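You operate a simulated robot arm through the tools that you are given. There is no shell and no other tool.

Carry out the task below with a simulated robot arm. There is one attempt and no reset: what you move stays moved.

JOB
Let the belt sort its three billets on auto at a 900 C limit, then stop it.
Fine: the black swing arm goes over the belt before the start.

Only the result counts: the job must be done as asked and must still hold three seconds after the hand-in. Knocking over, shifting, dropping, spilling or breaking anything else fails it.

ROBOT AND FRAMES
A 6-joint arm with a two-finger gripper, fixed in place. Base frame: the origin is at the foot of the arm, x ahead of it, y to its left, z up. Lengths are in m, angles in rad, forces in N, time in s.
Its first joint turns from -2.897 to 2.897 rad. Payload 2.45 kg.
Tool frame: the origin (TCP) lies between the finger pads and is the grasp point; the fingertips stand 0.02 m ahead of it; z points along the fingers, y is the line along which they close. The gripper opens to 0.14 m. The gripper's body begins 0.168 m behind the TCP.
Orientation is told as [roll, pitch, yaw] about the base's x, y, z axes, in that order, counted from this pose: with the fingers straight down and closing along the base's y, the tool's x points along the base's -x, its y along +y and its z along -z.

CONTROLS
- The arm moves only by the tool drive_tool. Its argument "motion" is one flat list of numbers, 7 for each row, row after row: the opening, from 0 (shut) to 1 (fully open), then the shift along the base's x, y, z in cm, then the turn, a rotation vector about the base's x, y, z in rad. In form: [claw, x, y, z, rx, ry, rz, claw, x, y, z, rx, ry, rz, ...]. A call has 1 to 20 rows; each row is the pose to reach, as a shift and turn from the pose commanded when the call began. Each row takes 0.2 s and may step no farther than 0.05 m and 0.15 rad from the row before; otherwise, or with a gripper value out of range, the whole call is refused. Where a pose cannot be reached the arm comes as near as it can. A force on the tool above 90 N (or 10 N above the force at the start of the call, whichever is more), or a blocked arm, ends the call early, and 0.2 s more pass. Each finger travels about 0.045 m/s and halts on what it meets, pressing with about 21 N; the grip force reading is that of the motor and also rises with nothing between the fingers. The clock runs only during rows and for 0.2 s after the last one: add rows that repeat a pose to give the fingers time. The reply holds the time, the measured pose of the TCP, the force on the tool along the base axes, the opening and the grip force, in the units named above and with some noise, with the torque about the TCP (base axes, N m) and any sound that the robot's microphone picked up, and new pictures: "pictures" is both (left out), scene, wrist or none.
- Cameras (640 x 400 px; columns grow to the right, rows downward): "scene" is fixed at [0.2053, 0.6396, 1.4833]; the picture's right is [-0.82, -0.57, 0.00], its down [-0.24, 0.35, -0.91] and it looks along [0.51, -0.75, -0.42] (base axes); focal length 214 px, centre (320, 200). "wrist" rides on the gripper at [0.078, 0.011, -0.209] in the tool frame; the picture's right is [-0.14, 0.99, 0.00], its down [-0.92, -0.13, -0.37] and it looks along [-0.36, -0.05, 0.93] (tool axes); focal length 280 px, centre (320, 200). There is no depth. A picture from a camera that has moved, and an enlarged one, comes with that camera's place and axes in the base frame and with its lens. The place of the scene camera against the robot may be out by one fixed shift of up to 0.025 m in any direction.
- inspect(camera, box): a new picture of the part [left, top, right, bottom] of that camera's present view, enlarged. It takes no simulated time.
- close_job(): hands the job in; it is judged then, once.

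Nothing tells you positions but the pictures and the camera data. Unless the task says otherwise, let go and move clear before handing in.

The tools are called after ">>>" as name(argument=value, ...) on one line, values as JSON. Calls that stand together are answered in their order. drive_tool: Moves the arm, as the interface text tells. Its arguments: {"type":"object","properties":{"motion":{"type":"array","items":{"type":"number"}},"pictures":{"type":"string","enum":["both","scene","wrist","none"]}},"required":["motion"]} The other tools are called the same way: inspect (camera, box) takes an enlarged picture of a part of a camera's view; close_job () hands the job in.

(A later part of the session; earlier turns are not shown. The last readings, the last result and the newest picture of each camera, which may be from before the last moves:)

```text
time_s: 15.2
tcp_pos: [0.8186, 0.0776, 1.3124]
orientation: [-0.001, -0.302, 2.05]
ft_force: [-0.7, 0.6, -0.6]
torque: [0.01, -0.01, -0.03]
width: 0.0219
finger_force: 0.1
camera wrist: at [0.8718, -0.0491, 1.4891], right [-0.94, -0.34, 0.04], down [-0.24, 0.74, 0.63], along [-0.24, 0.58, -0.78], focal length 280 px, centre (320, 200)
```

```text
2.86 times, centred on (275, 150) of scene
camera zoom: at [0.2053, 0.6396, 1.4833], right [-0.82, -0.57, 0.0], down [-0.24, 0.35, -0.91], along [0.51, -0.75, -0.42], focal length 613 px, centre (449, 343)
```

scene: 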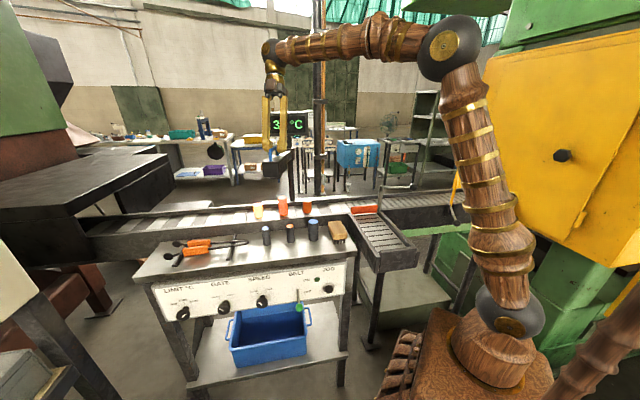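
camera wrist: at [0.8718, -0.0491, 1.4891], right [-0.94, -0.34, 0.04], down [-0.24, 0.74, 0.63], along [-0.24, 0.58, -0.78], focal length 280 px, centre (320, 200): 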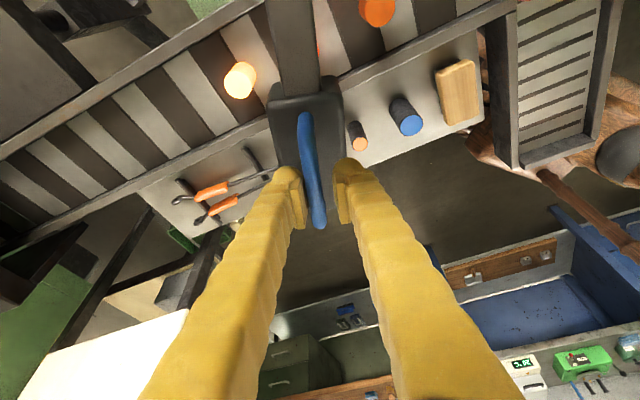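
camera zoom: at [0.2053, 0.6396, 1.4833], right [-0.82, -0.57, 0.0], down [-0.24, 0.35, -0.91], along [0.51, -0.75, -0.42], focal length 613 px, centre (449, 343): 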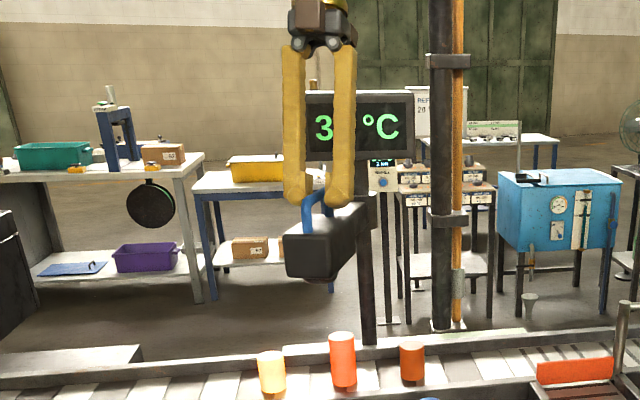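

No stop so far and the forces are near zero. The head is passing over the near wall, so I'll continue the arc toward the downstream side.

>>> drive_tool(motion=[0.157, -1.45, -0.78, 0, 0, 0, 0.08, 0.157, -2.84, -1.68, 0, 0, 0, 0.16, 0.157, -4.15, -2.68, 0, 0, 0, 0.24, 0.157, -5.38, -3.79, 0, 0, 0, 0.32, 0.157, -6.51, -4.98, 0, 0, 0, 0.4], pictures="both")

>>> inspect(camera="scene", box=[220, 80, 350, 220])

```text
time_s: 16.4
tcp_pos: [0.754, 0.0268, 1.312]
orientation: [-0.001, -0.301, 2.452]
ft_force: [0.7, 0.4, 0.3]
torque: [0.02, 0.03, 0.0]
width: 0.0221
finger_force: 0.2
camera wrist: at [0.8516, -0.0686, 1.4891], right [-0.73, -0.68, 0.04], down [-0.51, 0.59, 0.62], along [-0.45, 0.44, -0.78], focal length 280 px, centre (320, 200)
```

scene: 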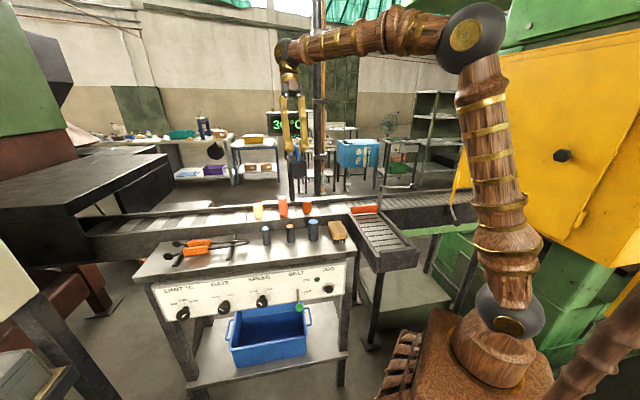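
wrist: 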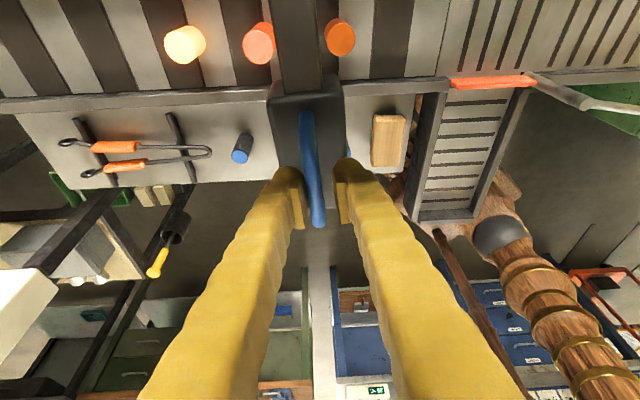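

```text
2.86 times, centred on (285, 150) of scene
camera zoom: at [0.2053, 0.6396, 1.4833], right [-0.82, -0.57, 0.0], down [-0.24, 0.35, -0.91], along [0.51, -0.75, -0.42], focal length 613 px, centre (420, 343)
```

zoom: 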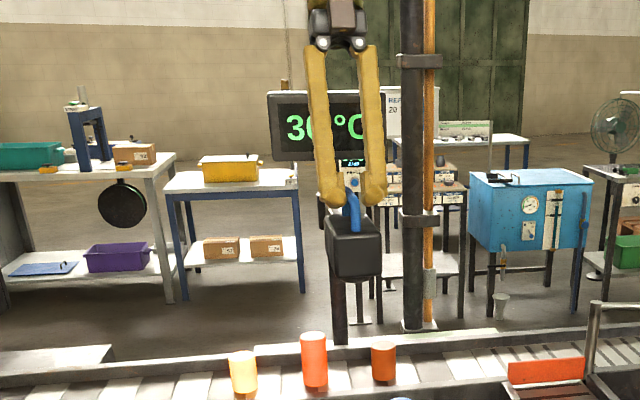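

>>> drive_tool(motion=[0.157, -1.03, -1.28, 0, 0, 0, 0.08, 0.157, -1.95, -2.64, 0, 0, 0, 0.16, 0.157, -2.76, -4.07, 0, 0, 0, 0.24, 0.157, -3.45, -5.56, 0, 0, 0, 0.32], pictures="both")

>>> inspect(camera="scene", box=[220, 80, 350, 220])

```text
time_s: 17.4
tcp_pos: [0.7205, -0.0293, 1.3127]
orientation: [0.0, -0.3, 2.771]
ft_force: [0.6, -0.7, 0.1]
torque: [0.0, 0.02, 0.0]
width: 0.0223
finger_force: 0.4
camera wrist: at [0.8424, -0.0881, 1.4895], right [-0.48, -0.88, 0.04], down [-0.67, 0.4, 0.62], along [-0.56, 0.27, -0.78], focal length 280 px, centre (320, 200)
```

scene: 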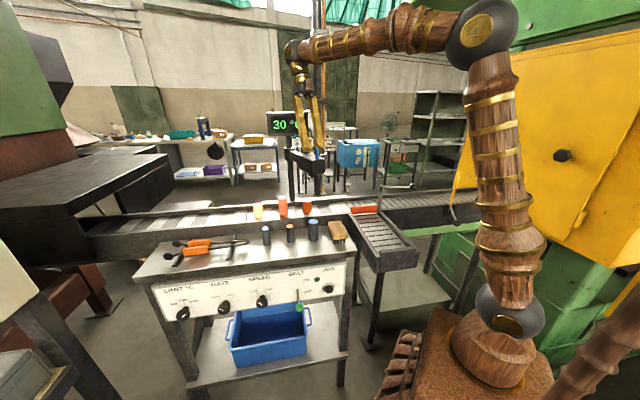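
wrist: 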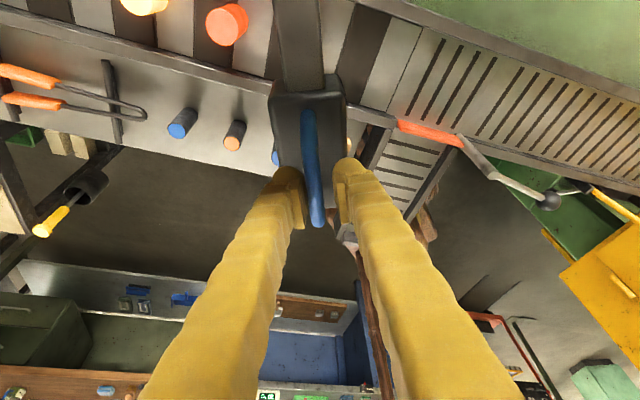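

```text
2.86 times, centred on (285, 150) of scene
camera zoom: at [0.2053, 0.6396, 1.4833], right [-0.82, -0.57, 0.0], down [-0.24, 0.35, -0.91], along [0.51, -0.75, -0.42], focal length 613 px, centre (420, 343)
```

zoom: 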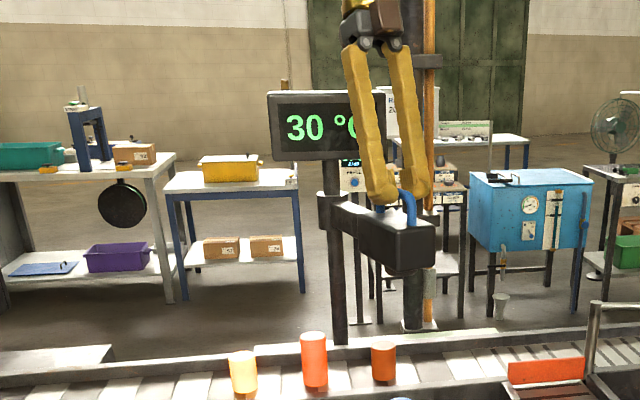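

>>> drive_tool(motion=[0.157, -0.57, -1.53, 0, 0, 0, 0.08, 0.157, -1.01, -3.1, 0, 0, 0, 0.16, 0.157, -1.33, -4.71, 0, 0, 0, 0.24, 0.157, -1.55, -6.74, 0, 0, 0, 0.34], pictures="both")

>>> inspect(camera="scene", box=[220, 80, 380, 240])

>>> inspect(camera="wrist", box=[160, 0, 480, 200])

```text
time_s: 18.4
tcp_pos: [0.7111, -0.0558, 1.3135]
orientation: [0.005, -0.3, 2.918]
ft_force: [0.5, 0.1, -0.7]
torque: [0.01, 0.02, 0.01]
width: 0.022
finger_force: 0.0
out of reach, approached as far as the arm can: row 2, 3, 4
camera wrist: at [0.8406, -0.0946, 1.4892], right [-0.35, -0.94, 0.05], down [-0.72, 0.3, 0.62], along [-0.6, 0.18, -0.78], focal length 280 px, centre (320, 200)
```

scene: 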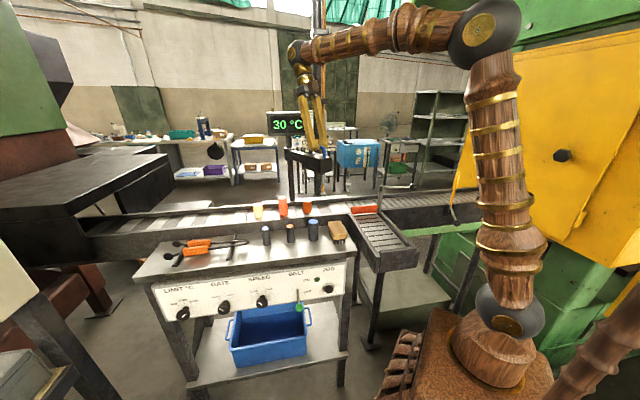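
wrist: 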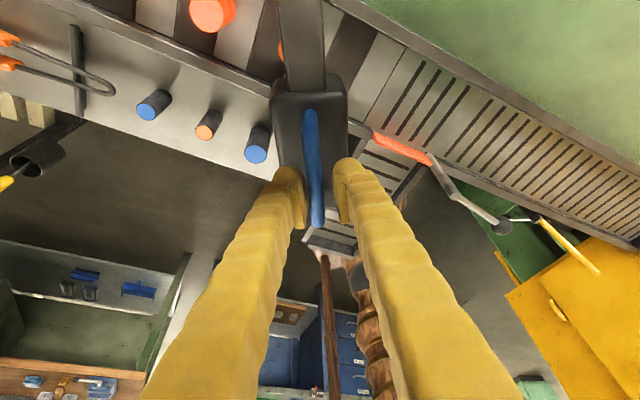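

```text
2.50 times, centred on (300, 160) of scene
camera zoom: at [0.2053, 0.6396, 1.4833], right [-0.82, -0.57, 0.0], down [-0.24, 0.35, -0.91], along [0.51, -0.75, -0.42], focal length 536 px, centre (370, 300)
```

zoom: 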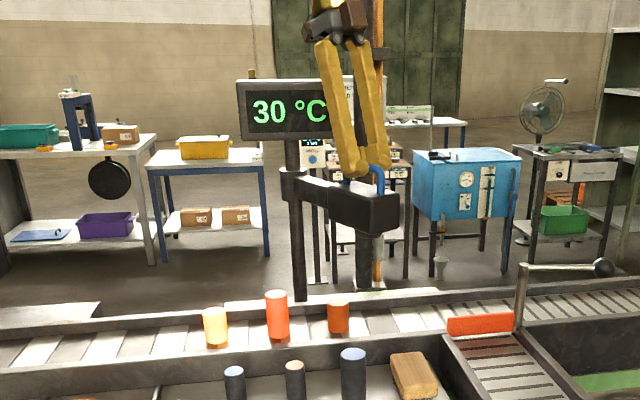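

```text
2.00 times, centred on (320, 100) of wrist
camera zoom: at [0.8406, -0.0946, 1.4892], right [-0.35, -0.94, 0.05], down [-0.72, 0.3, 0.62], along [-0.6, 0.18, -0.78], focal length 561 px, centre (320, 400)
```

zoom: 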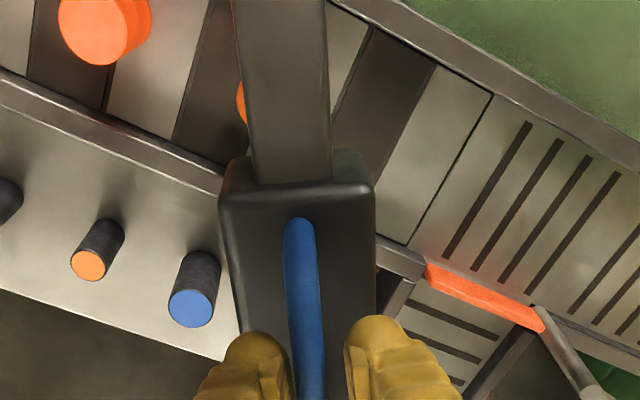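

The wrist roll has hit its limit at a yaw of about 2.92, and only about 12° of swing remains. I'll widen the capture slightly and push the handle the rest of the way without yawing, to put the head over the belt centreline at about 177°.

>>> drive_tool(motion=[0.186, -0.34, -1.49, 0, 0, 0, 0, 0.186, -0.55, -2.9, 0, 0, 0, 0, 0.186, -0.65, -3.9, 0, 0, 0, 0], pictures="both")

>>> inspect(camera="scene", box=[220, 80, 380, 240])

>>> inspect(camera="wrist", box=[160, 0, 480, 200])

```text
time_s: 19.2
tcp_pos: [0.7069, -0.0742, 1.3124]
orientation: [0.019, -0.299, 2.893]
ft_force: [-0.3, 0.2, 0.0]
torque: [-0.04, 0.01, 0.02]
width: 0.0261
finger_force: 0.1
out of reach, approached as far as the arm can: row 1, 2, 3
camera wrist: at [0.8361, -0.1148, 1.4906], right [-0.37, -0.93, 0.06], down [-0.71, 0.32, 0.62], along [-0.6, 0.19, -0.78], focal length 280 px, centre (320, 200)
```

scene: 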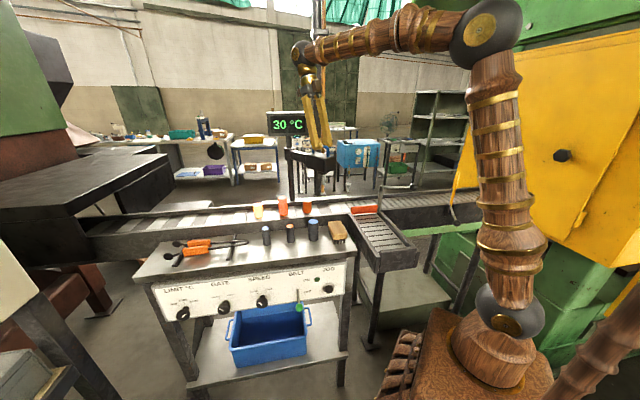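
wrist: 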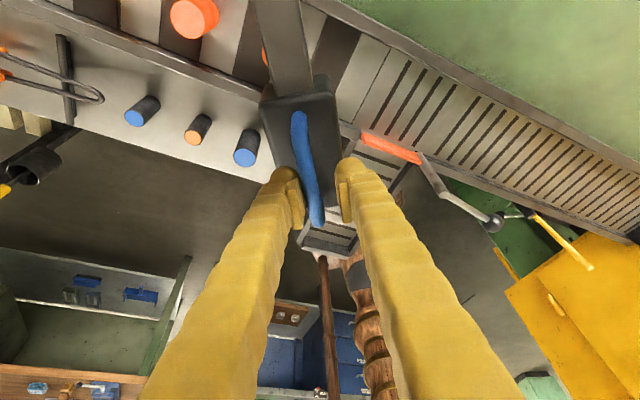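

```text
2.50 times, centred on (300, 160) of scene
camera zoom: at [0.2053, 0.6396, 1.4833], right [-0.82, -0.57, 0.0], down [-0.24, 0.35, -0.91], along [0.51, -0.75, -0.42], focal length 536 px, centre (370, 300)
```

zoom: 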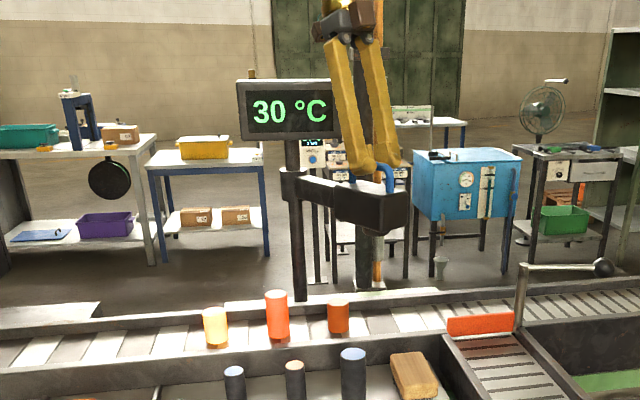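

```text
2.00 times, centred on (320, 100) of wrist
camera zoom: at [0.8361, -0.1148, 1.4906], right [-0.37, -0.93, 0.06], down [-0.71, 0.32, 0.62], along [-0.6, 0.19, -0.78], focal length 561 px, centre (320, 400)
```

zoom: 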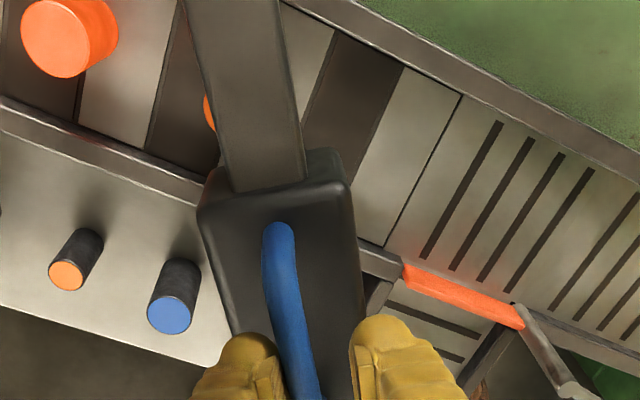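

The yaw limit shifts as the base joint turns, so I'll ease the yaw back slightly while finishing the last few degrees.

>>> drive_tool(motion=[0.186, -0.1, -0.8, 0, 0, 0, -0.05, 0.186, -0.18, -1.6, 0, 0, 0, -0.09, 0.186, -0.22, -2.4, 0, 0, 0, -0.12, 0.186, -0.22, -2.4, 0, 0, 0, -0.12], pictures="both")

>>> inspect(camera="scene", box=[220, 80, 380, 240])

>>> inspect(camera="wrist", box=[160, 0, 480, 200])

```text
time_s: 20.2
tcp_pos: [0.7044, -0.0981, 1.3124]
orientation: [0.005, -0.302, 2.798]
ft_force: [0.2, 0.1, -0.7]
torque: [0.01, -0.01, 0.03]
width: 0.0258
finger_force: 0.3
camera wrist: at [0.8289, -0.1534, 1.4902], right [-0.46, -0.89, 0.05], down [-0.68, 0.38, 0.62], along [-0.57, 0.25, -0.78], focal length 280 px, centre (320, 200)
```

scene: 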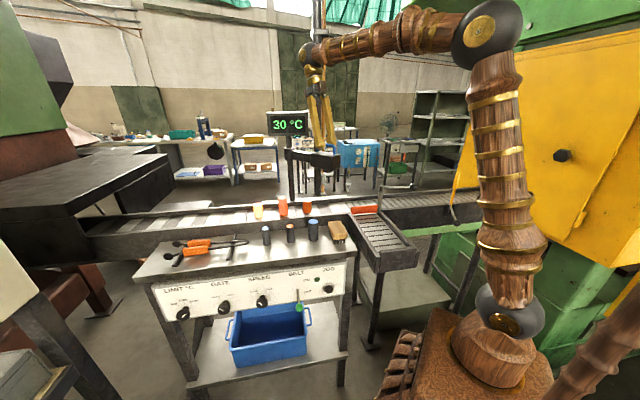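
wrist: 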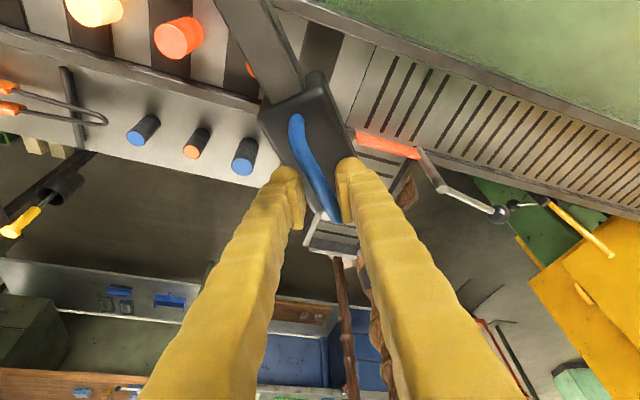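

```text
2.50 times, centred on (300, 160) of scene
camera zoom: at [0.2053, 0.6396, 1.4833], right [-0.82, -0.57, 0.0], down [-0.24, 0.35, -0.91], along [0.51, -0.75, -0.42], focal length 536 px, centre (370, 300)
```

zoom: 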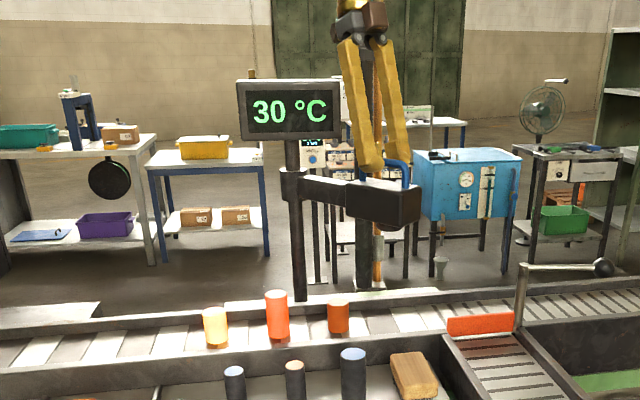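

```text
2.00 times, centred on (320, 100) of wrist
camera zoom: at [0.8289, -0.1534, 1.4902], right [-0.46, -0.89, 0.05], down [-0.68, 0.38, 0.62], along [-0.57, 0.25, -0.78], focal length 561 px, centre (320, 400)
```

zoom: 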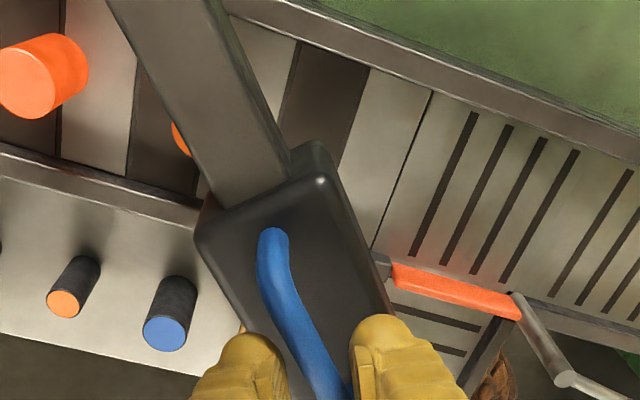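

The head is now roughly across the belt. I'll open, retreat along the tool axis, and measure where the head sits.

>>> drive_tool(motion=[0.3, 0, 0, 0, 0, 0, 0, 0.45, 0, 0, 0, 0, 0, 0, 0.45, 0, 0, 0, 0, 0, 0, 0.45, 0, 0, 0, 0, 0, 0, 0.45, 1.1, -0.4, 3.8, 0, 0, 0, 0.45, 2.2, -0.8, 7.6, 0, 0, 0, 0.45, 2.2, -0.8, 11.6, 0, 0, 0], pictures="both")

>>> inspect(camera="scene", box=[220, 80, 380, 240])

>>> inspect(camera="wrist", box=[160, 0, 480, 200])

```text
time_s: 21.8
tcp_pos: [0.719, -0.104, 1.4119]
orientation: [0.005, -0.291, 2.798]
ft_force: [-0.1, 0.0, -0.3]
torque: [0.01, 0.01, 0.02]
width: 0.0632
finger_force: 0.0
out of reach, approached as far as the arm can: row 7
camera wrist: at [0.8424, -0.159, 1.5899], right [-0.46, -0.89, 0.04], down [-0.69, 0.38, 0.62], along [-0.57, 0.25, -0.79], focal length 280 px, centre (320, 200)
```

scene: 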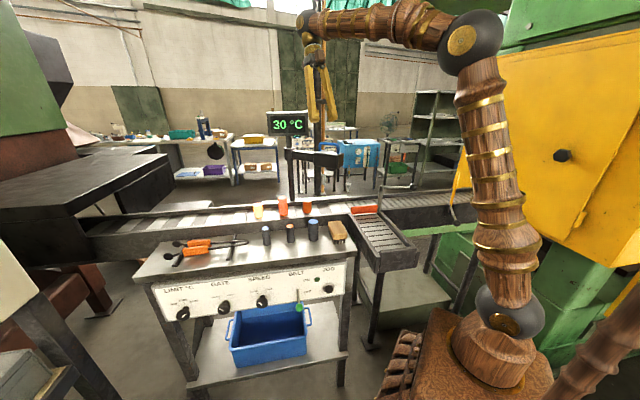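
wrist: 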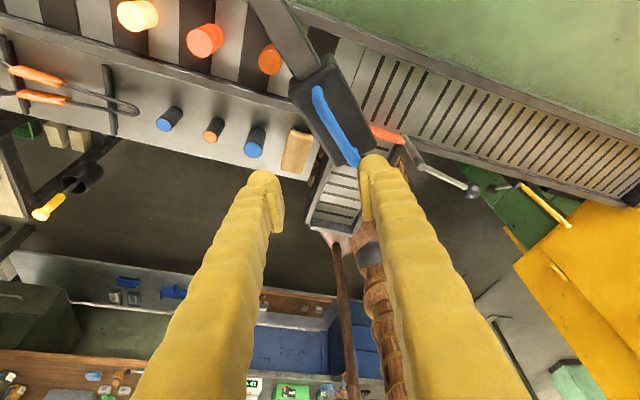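

```text
2.50 times, centred on (300, 160) of scene
camera zoom: at [0.2053, 0.6396, 1.4833], right [-0.82, -0.57, 0.0], down [-0.24, 0.35, -0.91], along [0.51, -0.75, -0.42], focal length 536 px, centre (370, 300)
```

zoom: 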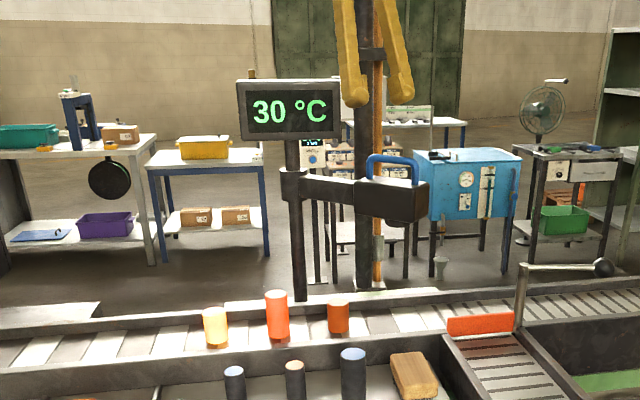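

```text
2.00 times, centred on (320, 100) of wrist
camera zoom: at [0.8424, -0.159, 1.5899], right [-0.46, -0.89, 0.04], down [-0.69, 0.38, 0.62], along [-0.57, 0.25, -0.79], focal length 561 px, centre (320, 400)
```

zoom: 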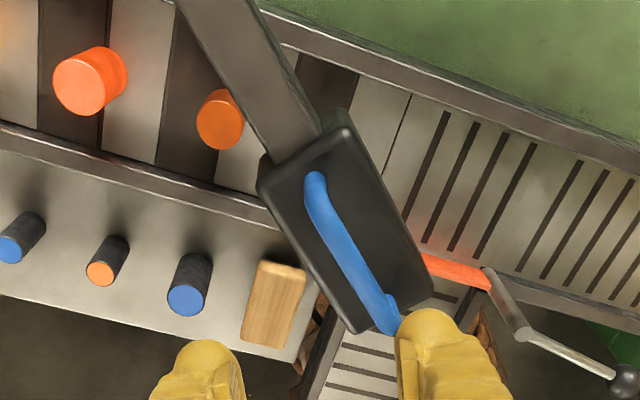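

The head may have drifted a little past the centreline when I released it. I'll check whether it is still moving and measure from a better viewpoint.

>>> drive_tool(motion=[0.45, 0, 0, 0, 0, 0, 0, 0.45, 0, 0, 0, 0, 0, 0, 0.45, 0, 0, 0, 0, 0, 0], pictures="wrist")

>>> inspect(camera="scene", box=[220, 80, 380, 240])

>>> inspect(camera="wrist", box=[160, 0, 480, 200])

```text
time_s: 22.6
tcp_pos: [0.7195, -0.1044, 1.4119]
orientation: [0.003, -0.291, 2.796]
ft_force: [0.0, -0.3, -0.6]
torque: [0.01, -0.01, 0.03]
width: 0.0628
finger_force: 0.1
camera wrist: at [0.8421, -0.1589, 1.5899], right [-0.46, -0.89, 0.04], down [-0.69, 0.38, 0.62], along [-0.57, 0.25, -0.79], focal length 280 px, centre (320, 200)
```

wrist: 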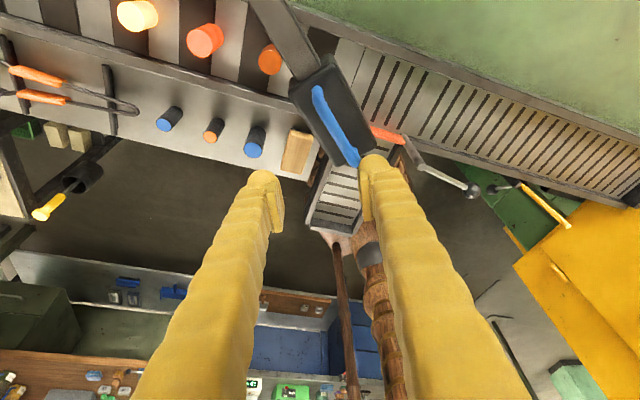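

```text
2.50 times, centred on (300, 160) of scene
camera zoom: at [0.2053, 0.6396, 1.4833], right [-0.82, -0.57, 0.0], down [-0.24, 0.35, -0.91], along [0.51, -0.75, -0.42], focal length 536 px, centre (370, 300)
```

zoom: 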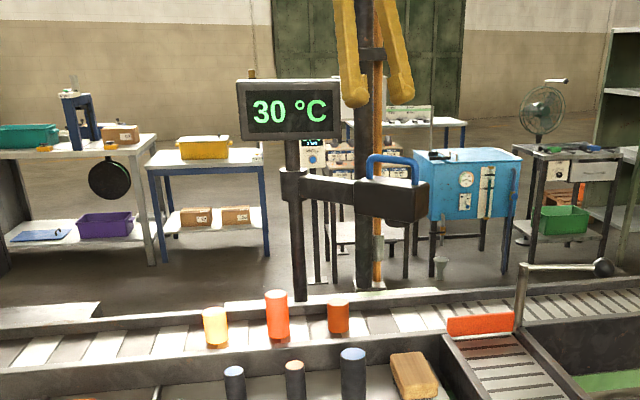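

```text
2.00 times, centred on (320, 100) of wrist
camera zoom: at [0.8421, -0.1589, 1.5899], right [-0.46, -0.89, 0.04], down [-0.69, 0.38, 0.62], along [-0.57, 0.25, -0.79], focal length 561 px, centre (320, 400)
```

zoom: 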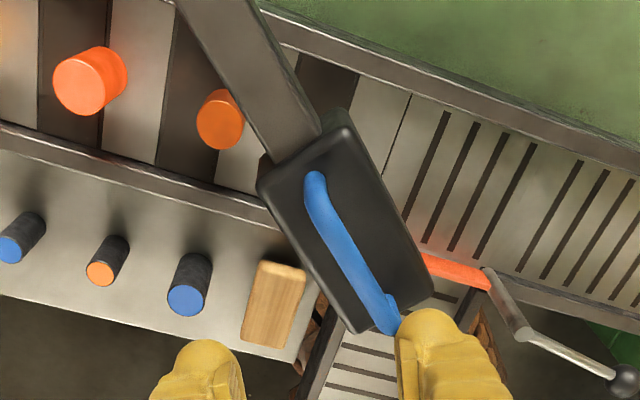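

The head is at rest. I'll un-tilt, back off toward the base and unwind the yaw, then view the head from above.

>>> drive_tool(motion=[0.6, -2.5, 0, 1, -0.033, -0.091, 0, 0.6, -5, 0, 2.5, -0.065, -0.182, 0, 0.6, -7.5, 0, 5, -0.098, -0.274, 0, 0.6, -10, 0, 8.8, -0.098, -0.274, 0, 0.6, -10, 0, 8.8, -0.098, -0.274, 0], pictures="none")

>>> drive_tool(motion=[0.8, 0, 0, 0, 0, 0, -0.14, 0.8, 0, 0, 0, 0, 0, -0.28, 0.8, 0, 0, 0, 0, 0, -0.42, 0.8, 0, 0, 0, 0, 0, -0.56, 0.8, 0, 0, 0, 0, 0, -0.7, 0.8, 0, 0, 0, 0, 0, -0.84, 0.8, 0, 0, 0, 0, 0, -0.98, 0.8, 0, 0, 0, 0, 0, -1.12, 0.8, 0, 0, 0, 0, 0, -1.26, 0.8, 0, 0, 0, 0, 0, -1.4, 0.8, 0, 0, 0, 0, 0, -1.54, 0.8, 0, 0, 0, 0, 0, -1.68, 0.8, 0, 0, 0, 0, 0, -1.82, 0.8, 0, 0, 0, 0, 0, -1.96, 0.8, 0, 0, 0, 0, 0, -2.1, 0.8, 0, 0, 0, 0, 0, -2.24, 0.8, 0, 0, 0, 0, 0, -2.38, 0.8, 0, 0, 0, 0, 0, -2.52, 0.8, 0, 0, 0, 0, 0, -2.66, 0.8, 0, 0, 0, 0, 0, -2.797], pictures="both")

>>> inspect(camera="wrist", box=[160, 50, 480, 250])

```text
time_s: 23.8
tcp_pos: [0.6196, -0.1038, 1.5004]
orientation: [0.006, -0.009, 2.799]
ft_force: [0.1, 0.1, 0.1]
torque: [0.01, -0.03, -0.01]
width: 0.0841
finger_force: 0.1
```

```text
time_s: 28.0
tcp_pos: [0.6195, -0.1037, 1.4999]
orientation: [0.005, -0.011, 0.001]
ft_force: [0.0, 1.2, 0.3]
torque: [-0.06, 0.0, 0.02]
width: 0.1117
finger_force: 0.1
camera wrist: at [0.5387, -0.0942, 1.7088], right [0.14, 0.99, 0.01], down [0.92, -0.13, 0.38], along [0.37, -0.05, -0.93], focal length 280 px, centre (320, 200)
```

scene: 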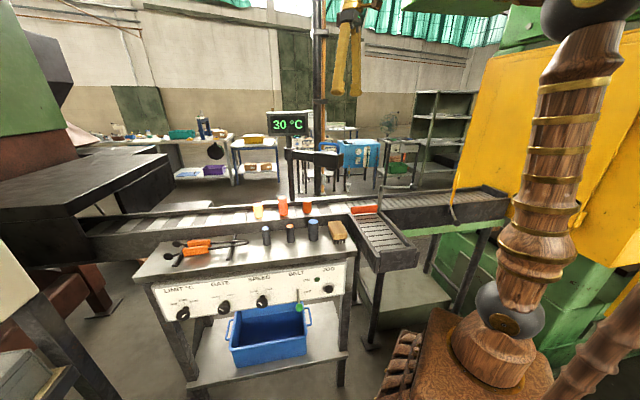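
wrist: 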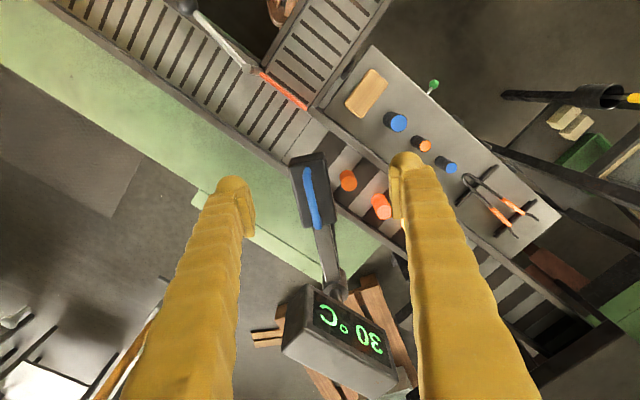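

```text
2.00 times, centred on (320, 150) of wrist
camera zoom: at [0.5387, -0.0942, 1.7088], right [0.14, 0.99, 0.01], down [0.92, -0.13, 0.38], along [0.37, -0.05, -0.93], focal length 561 px, centre (320, 300)
```

zoom: 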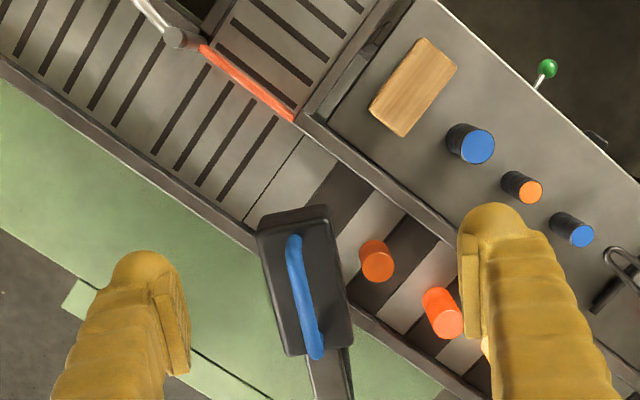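

The head is still, and I estimate it sits 1–3 cm past the belt centreline, which lies at n≈-0.560 between the walls. I'll place the camera straight above the head so height errors don't matter.

>>> drive_tool(motion=[0.8, 3, -0.6, 3, 0, 0, 0, 0.8, 6.5, -1.2, 5, 0, 0, 0, 0.8, 10, -2, 6, 0, 0, 0, 0.8, 14, -2.6, 6, 0, 0, 0, 0.8, 14, -2.6, 6, 0, 0, 0], pictures="both")

>>> inspect(camera="wrist", box=[200, 20, 440, 170])

```text
time_s: 29.2
tcp_pos: [0.7551, -0.1292, 1.5487]
orientation: [0.004, -0.017, 0.002]
ft_force: [0.1, -0.5, -0.6]
torque: [0.02, -0.02, -0.01]
width: 0.1119
finger_force: 0.0
out of reach, approached as far as the arm can: row 4, 5
camera wrist: at [0.6729, -0.1197, 1.7578], right [0.14, 0.99, 0.01], down [0.91, -0.13, 0.38], along [0.38, -0.05, -0.92], focal length 280 px, centre (320, 200)
```

scene: 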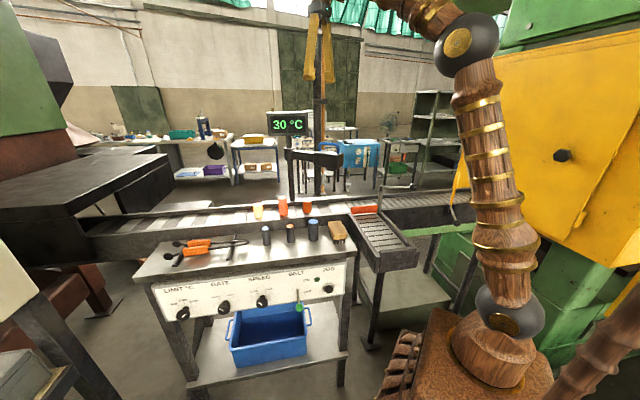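
wrist: 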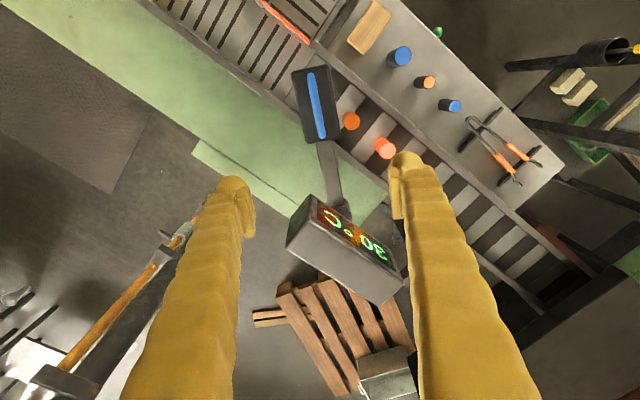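

```text
2.67 times, centred on (320, 95) of wrist
camera zoom: at [0.6729, -0.1197, 1.7578], right [0.14, 0.99, 0.01], down [0.91, -0.13, 0.38], along [0.38, -0.05, -0.92], focal length 748 px, centre (320, 480)
```

zoom: 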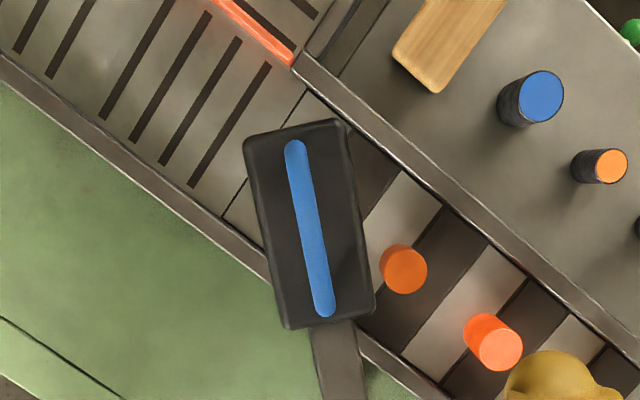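

The head sits about 1–1.5 cm off centre, toward the post. The bar now lies nearly along x, so closing the fingers (yaw 0) around it at y≈-0.109 should centre it; I'll go there now.

>>> drive_tool(motion=[0.7, -2.5, 1, -4.5, -0.004, 0.017, 0, 0.6, -5.1, 2, -9, -0.004, 0.017, 0, 0.57, -5.1, 2, -13, -0.004, 0.017, 0, 0.57, -5.1, 2, -13, -0.004, 0.017, 0], pictures="both")

>>> inspect(camera="wrist", box=[220, 80, 420, 230])

```text
refused: row 1 steps farther than a row can; nothing moved
```

```text
2.67 times, centred on (320, 155) of wrist
camera zoom: at [0.6729, -0.1197, 1.7578], right [0.14, 0.99, 0.01], down [0.91, -0.13, 0.38], along [0.38, -0.05, -0.92], focal length 748 px, centre (320, 320)
```

zoom: 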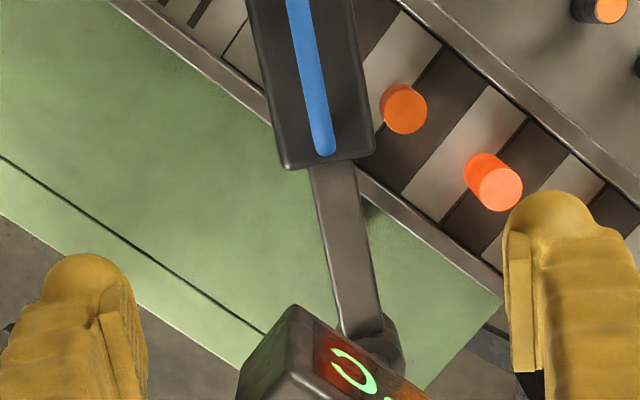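

That step was just too long. I'll resend it with smaller rows.

>>> drive_tool(motion=[0.7, -2, 0.8, -3.5, -0.004, 0.017, 0, 0.6, -4, 1.5, -7, -0.004, 0.017, 0, 0.57, -5.1, 2, -10.5, -0.004, 0.017, 0, 0.57, -5.1, 2, -13, -0.004, 0.017, 0, 0.57, -5.1, 2, -13, -0.004, 0.017, 0], pictures="both")

>>> inspect(camera="wrist", box=[220, 80, 420, 230])

```text
time_s: 30.4
tcp_pos: [0.7049, -0.1095, 1.4187]
orientation: [0.002, 0.007, -0.001]
ft_force: [0.3, 0.4, 0.1]
torque: [-0.01, 0.02, 0.0]
width: 0.0798
finger_force: 0.1
camera wrist: at [0.6268, -0.0989, 1.6296], right [0.14, 0.99, 0.0], down [0.92, -0.13, 0.36], along [0.36, -0.05, -0.93], focal length 280 px, centre (320, 200)
```

scene: 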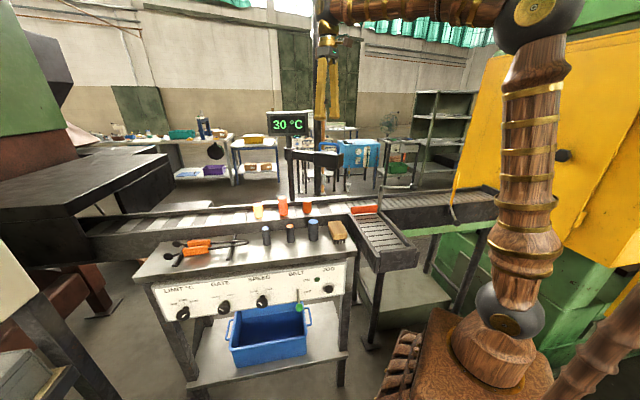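
wrist: 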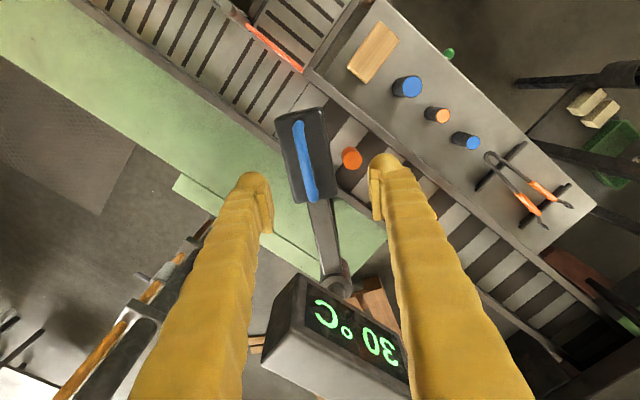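

```text
2.67 times, centred on (320, 155) of wrist
camera zoom: at [0.6268, -0.0989, 1.6296], right [0.14, 0.99, 0.0], down [0.92, -0.13, 0.36], along [0.36, -0.05, -0.93], focal length 748 px, centre (320, 320)
```

zoom: 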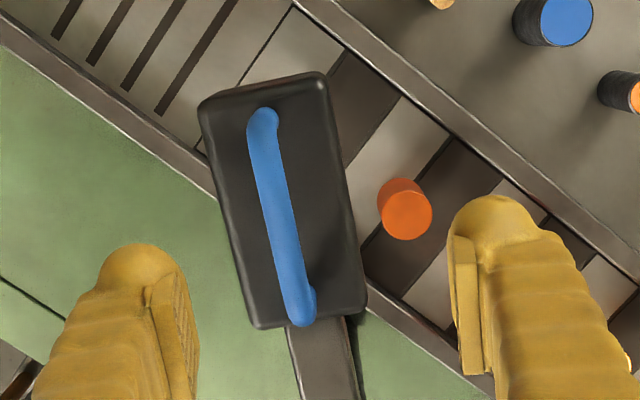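

The bar mid is confirmed at (0.7035, -0.128) and it lies between the open fingers. I'll descend and close gently to bring it to y≈-0.109.

>>> drive_tool(motion=[0.57, 0, 0, -4, 0, 0, 0, 0.57, 0, 0, -8, 0, 0, 0, 0.57, 0, 0, -10.6, 0, 0, 0, 0.57, 0, 0, -10.6, 0, 0, 0], pictures="both")

>>> inspect(camera="scene", box=[220, 80, 380, 240])

>>> inspect(camera="wrist", box=[220, 80, 420, 230])

```text
time_s: 31.4
tcp_pos: [0.705, -0.1104, 1.3129]
orientation: [0.002, 0.006, 0.004]
ft_force: [-0.1, 0.5, -0.1]
torque: [-0.01, -0.04, 0.0]
width: 0.0796
finger_force: 0.0
camera wrist: at [0.6274, -0.1, 1.5232], right [0.14, 0.99, 0.0], down [0.92, -0.13, 0.36], along [0.36, -0.05, -0.93], focal length 280 px, centre (320, 200)
```

scene: 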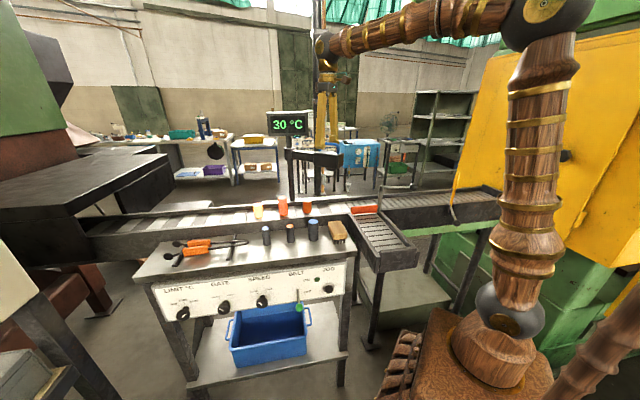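
wrist: 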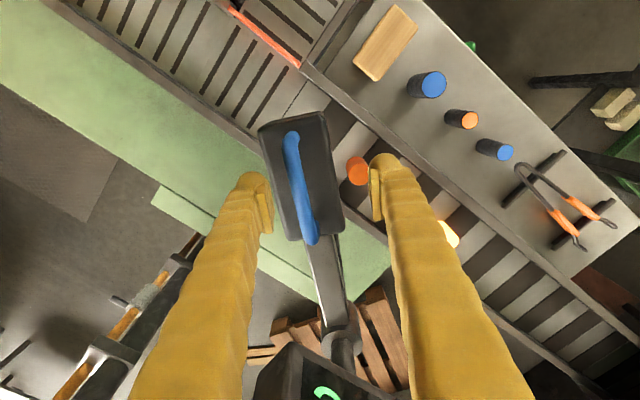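

```text
2.50 times, centred on (300, 160) of scene
camera zoom: at [0.2053, 0.6396, 1.4833], right [-0.82, -0.57, 0.0], down [-0.24, 0.35, -0.91], along [0.51, -0.75, -0.42], focal length 536 px, centre (370, 300)
```

zoom: 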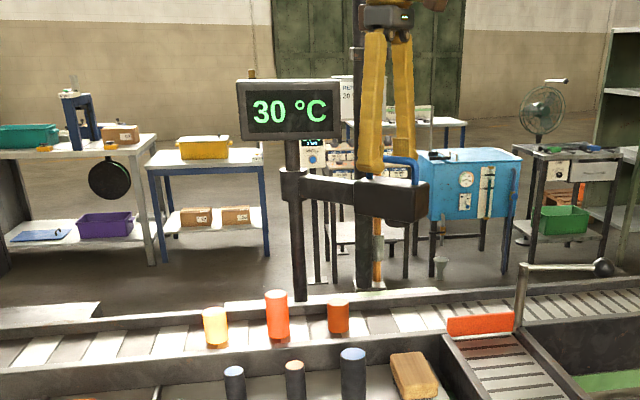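

```text
2.67 times, centred on (320, 155) of wrist
camera zoom: at [0.6274, -0.1, 1.5232], right [0.14, 0.99, 0.0], down [0.92, -0.13, 0.36], along [0.36, -0.05, -0.93], focal length 748 px, centre (320, 320)
```

zoom: 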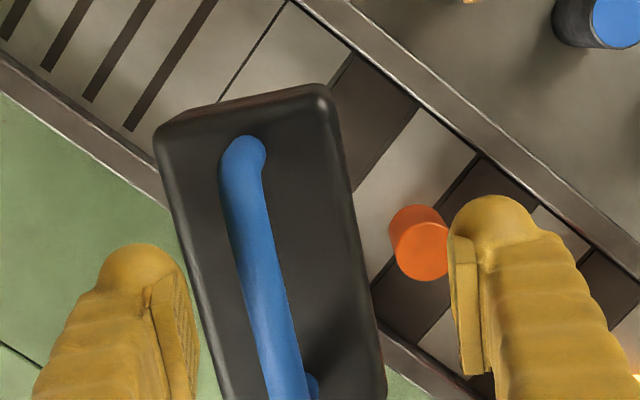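

>>> drive_tool(motion=[0.45, 0, 0, 0, 0, 0, 0, 0.3, 0, 0, 0, 0, 0, 0, 0.2, 0, 0, 0, 0, 0, 0, 0.11, 0, 0, 0, 0, 0, 0, 0.11, 0, 0, 0, 0, 0, 0, 0.11, 0, 0, 0, 0, 0, 0, 0.11, 0, 0, 0, 0, 0, 0], pictures="both")

>>> inspect(camera="wrist", box=[220, 80, 420, 230])

```text
time_s: 33.0
tcp_pos: [0.7047, -0.1102, 1.3138]
orientation: [0.003, 0.008, 0.003]
ft_force: [0.6, -1.6, 0.4]
torque: [-0.02, 0.01, 0.02]
width: 0.0159
finger_force: 0.6
camera wrist: at [0.6274, -0.1, 1.5235], right [0.14, 0.99, 0.0], down [0.92, -0.13, 0.36], along [0.36, -0.05, -0.93], focal length 280 px, centre (320, 200)
```

scene: 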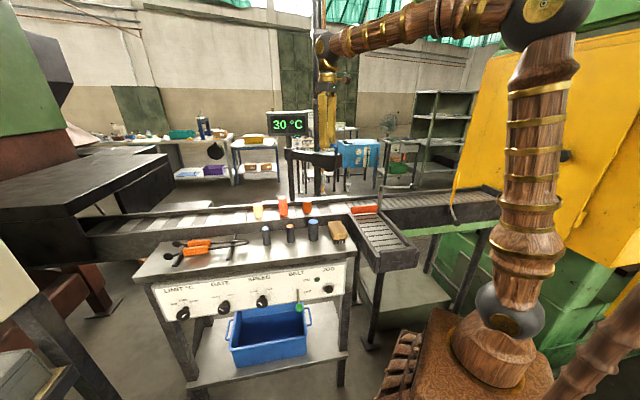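
wrist: 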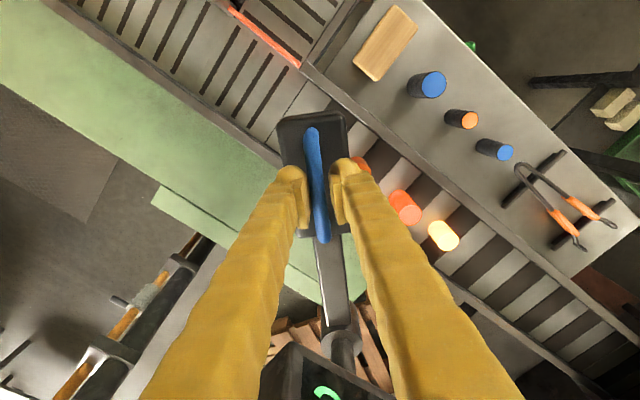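

```text
2.67 times, centred on (320, 155) of wrist
camera zoom: at [0.6274, -0.1, 1.5235], right [0.14, 0.99, 0.0], down [0.92, -0.13, 0.36], along [0.36, -0.05, -0.93], focal length 748 px, centre (320, 320)
```

zoom: 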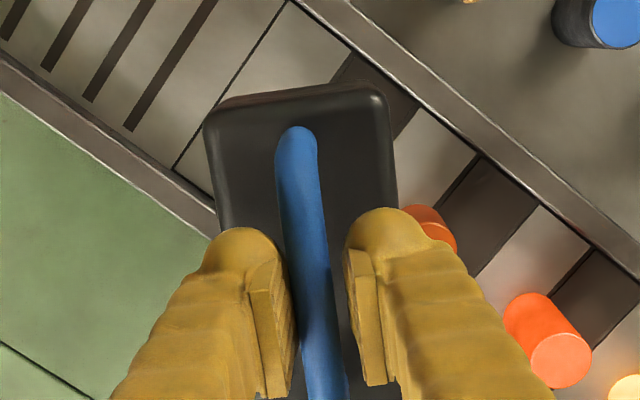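

The bar is captured near the target. I'll nudge it 4 mm further, open, and rise straight up to verify.

>>> drive_tool(motion=[0.11, 0, 0.2, 0, 0, 0, 0, 0.11, 0, 0.4, 0, 0, 0, 0, 0.11, 0, 0.4, 0, 0, 0, 0, 0.25, 0, 0.4, 0, 0, 0, 0, 0.4, 0, 0.4, 0, 0, 0, 0, 0.5, 0, 0.4, 0, 0, 0, 0, 0.5, 0, 0.4, 0, 0, 0, 0, 0.5, 0, 0.4, 4, 0, 0, 0, 0.5, 0, 0.4, 8, 0, 0, 0, 0.5, -2, 0.4, 12, 0, 0, 0, 0.5, -4, 0.4, 15.5, 0, 0, 0], pictures="both")

>>> inspect(camera="wrist", box=[200, 50, 440, 200])

>>> inspect(camera="scene", box=[220, 80, 380, 240])

```text
time_s: 35.4
tcp_pos: [0.6647, -0.1067, 1.4694]
orientation: [0.002, 0.01, 0.003]
ft_force: [-0.2, -0.5, 0.5]
torque: [0.01, 0.08, -0.03]
width: 0.0703
finger_force: 0.2
camera wrist: at [0.5872, -0.0966, 1.679], right [0.14, 0.99, 0.0], down [0.92, -0.13, 0.36], along [0.36, -0.05, -0.93], focal length 280 px, centre (320, 200)
```

scene: 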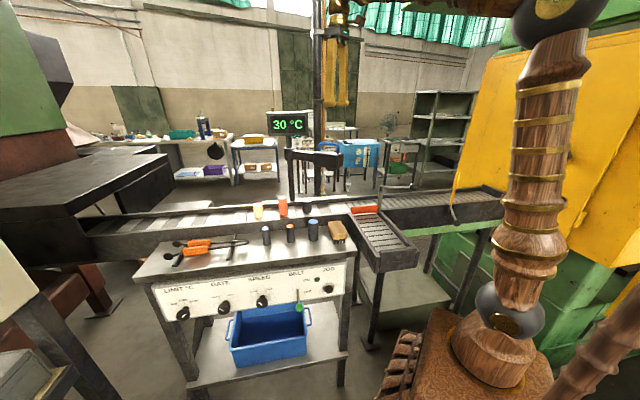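
wrist: 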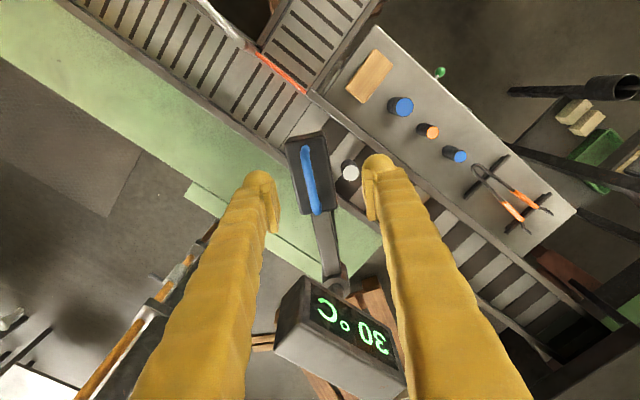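

```text
2.67 times, centred on (320, 125) of wrist
camera zoom: at [0.5872, -0.0966, 1.679], right [0.14, 0.99, 0.0], down [0.92, -0.13, 0.36], along [0.36, -0.05, -0.93], focal length 748 px, centre (320, 400)
```

zoom: 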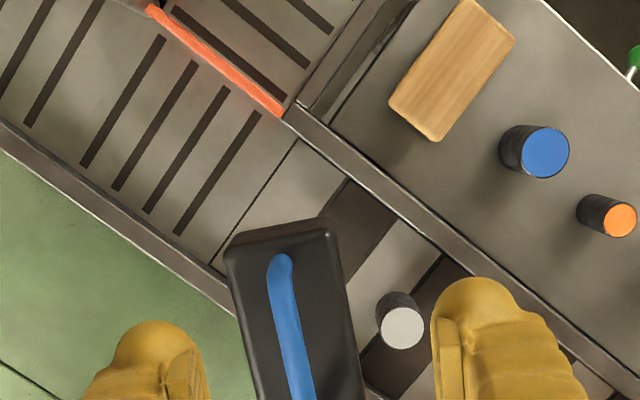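

```text
2.50 times, centred on (300, 160) of scene
camera zoom: at [0.2053, 0.6396, 1.4833], right [-0.82, -0.57, 0.0], down [-0.24, 0.35, -0.91], along [0.51, -0.75, -0.42], focal length 536 px, centre (370, 300)
```

zoom: 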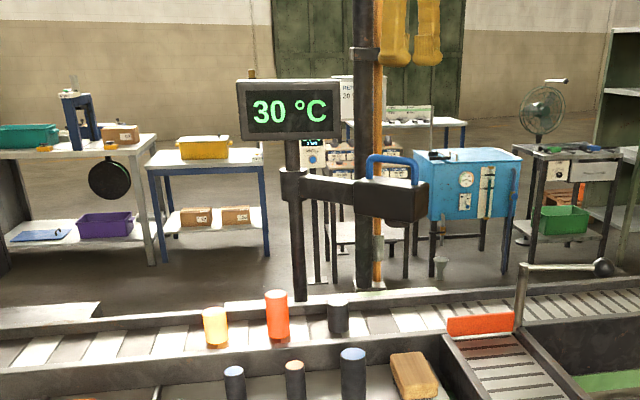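

Two observations: the head has settled back to the same angle as before, which suggests a detent at the working position. The right-hand billet now looks dark, so I'll look closely at it.

>>> inspect(camera="scene", box=[245, 190, 325, 240])

>>> inspect(camera="wrist", box=[320, 140, 400, 200])

>>> inspect(camera="scene", box=[140, 230, 360, 370])

```text
8.00 times, centred on (285, 215) of scene
camera zoom: at [0.2053, 0.6396, 1.4833], right [-0.82, -0.57, 0.0], down [-0.24, 0.35, -0.91], along [0.51, -0.75, -0.42], focal length 1716 px, centre (600, 80)
```

zoom: 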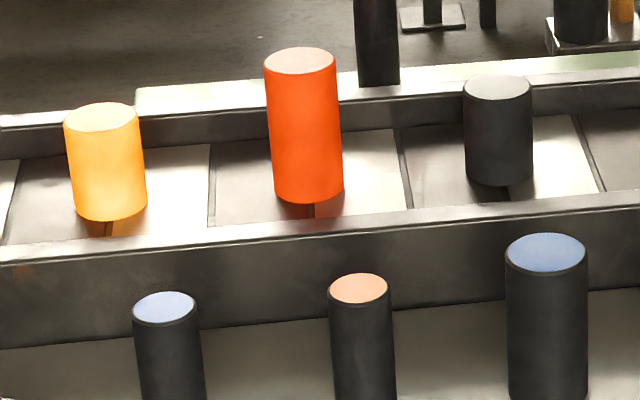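

```text
6.67 times, centred on (360, 170) of wrist
camera zoom: at [0.5872, -0.0966, 1.679], right [0.14, 0.99, 0.0], down [0.92, -0.13, 0.36], along [0.36, -0.05, -0.93], focal length 1869 px, centre (53, 400)
```

zoom: 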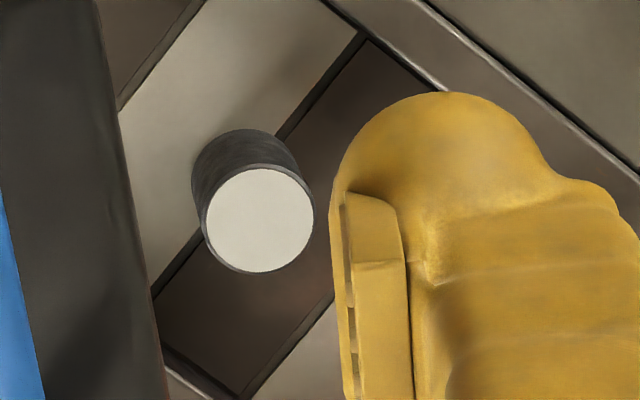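

```text
2.86 times, centred on (250, 300) of scene
camera zoom: at [0.2053, 0.6396, 1.4833], right [-0.82, -0.57, 0.0], down [-0.24, 0.35, -0.91], along [0.51, -0.75, -0.42], focal length 613 px, centre (520, -86)
```

zoom: 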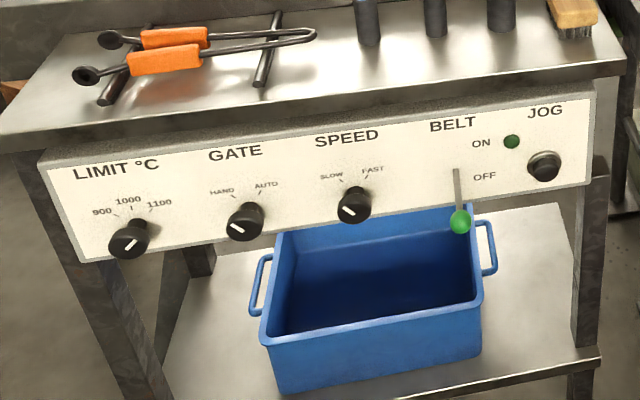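

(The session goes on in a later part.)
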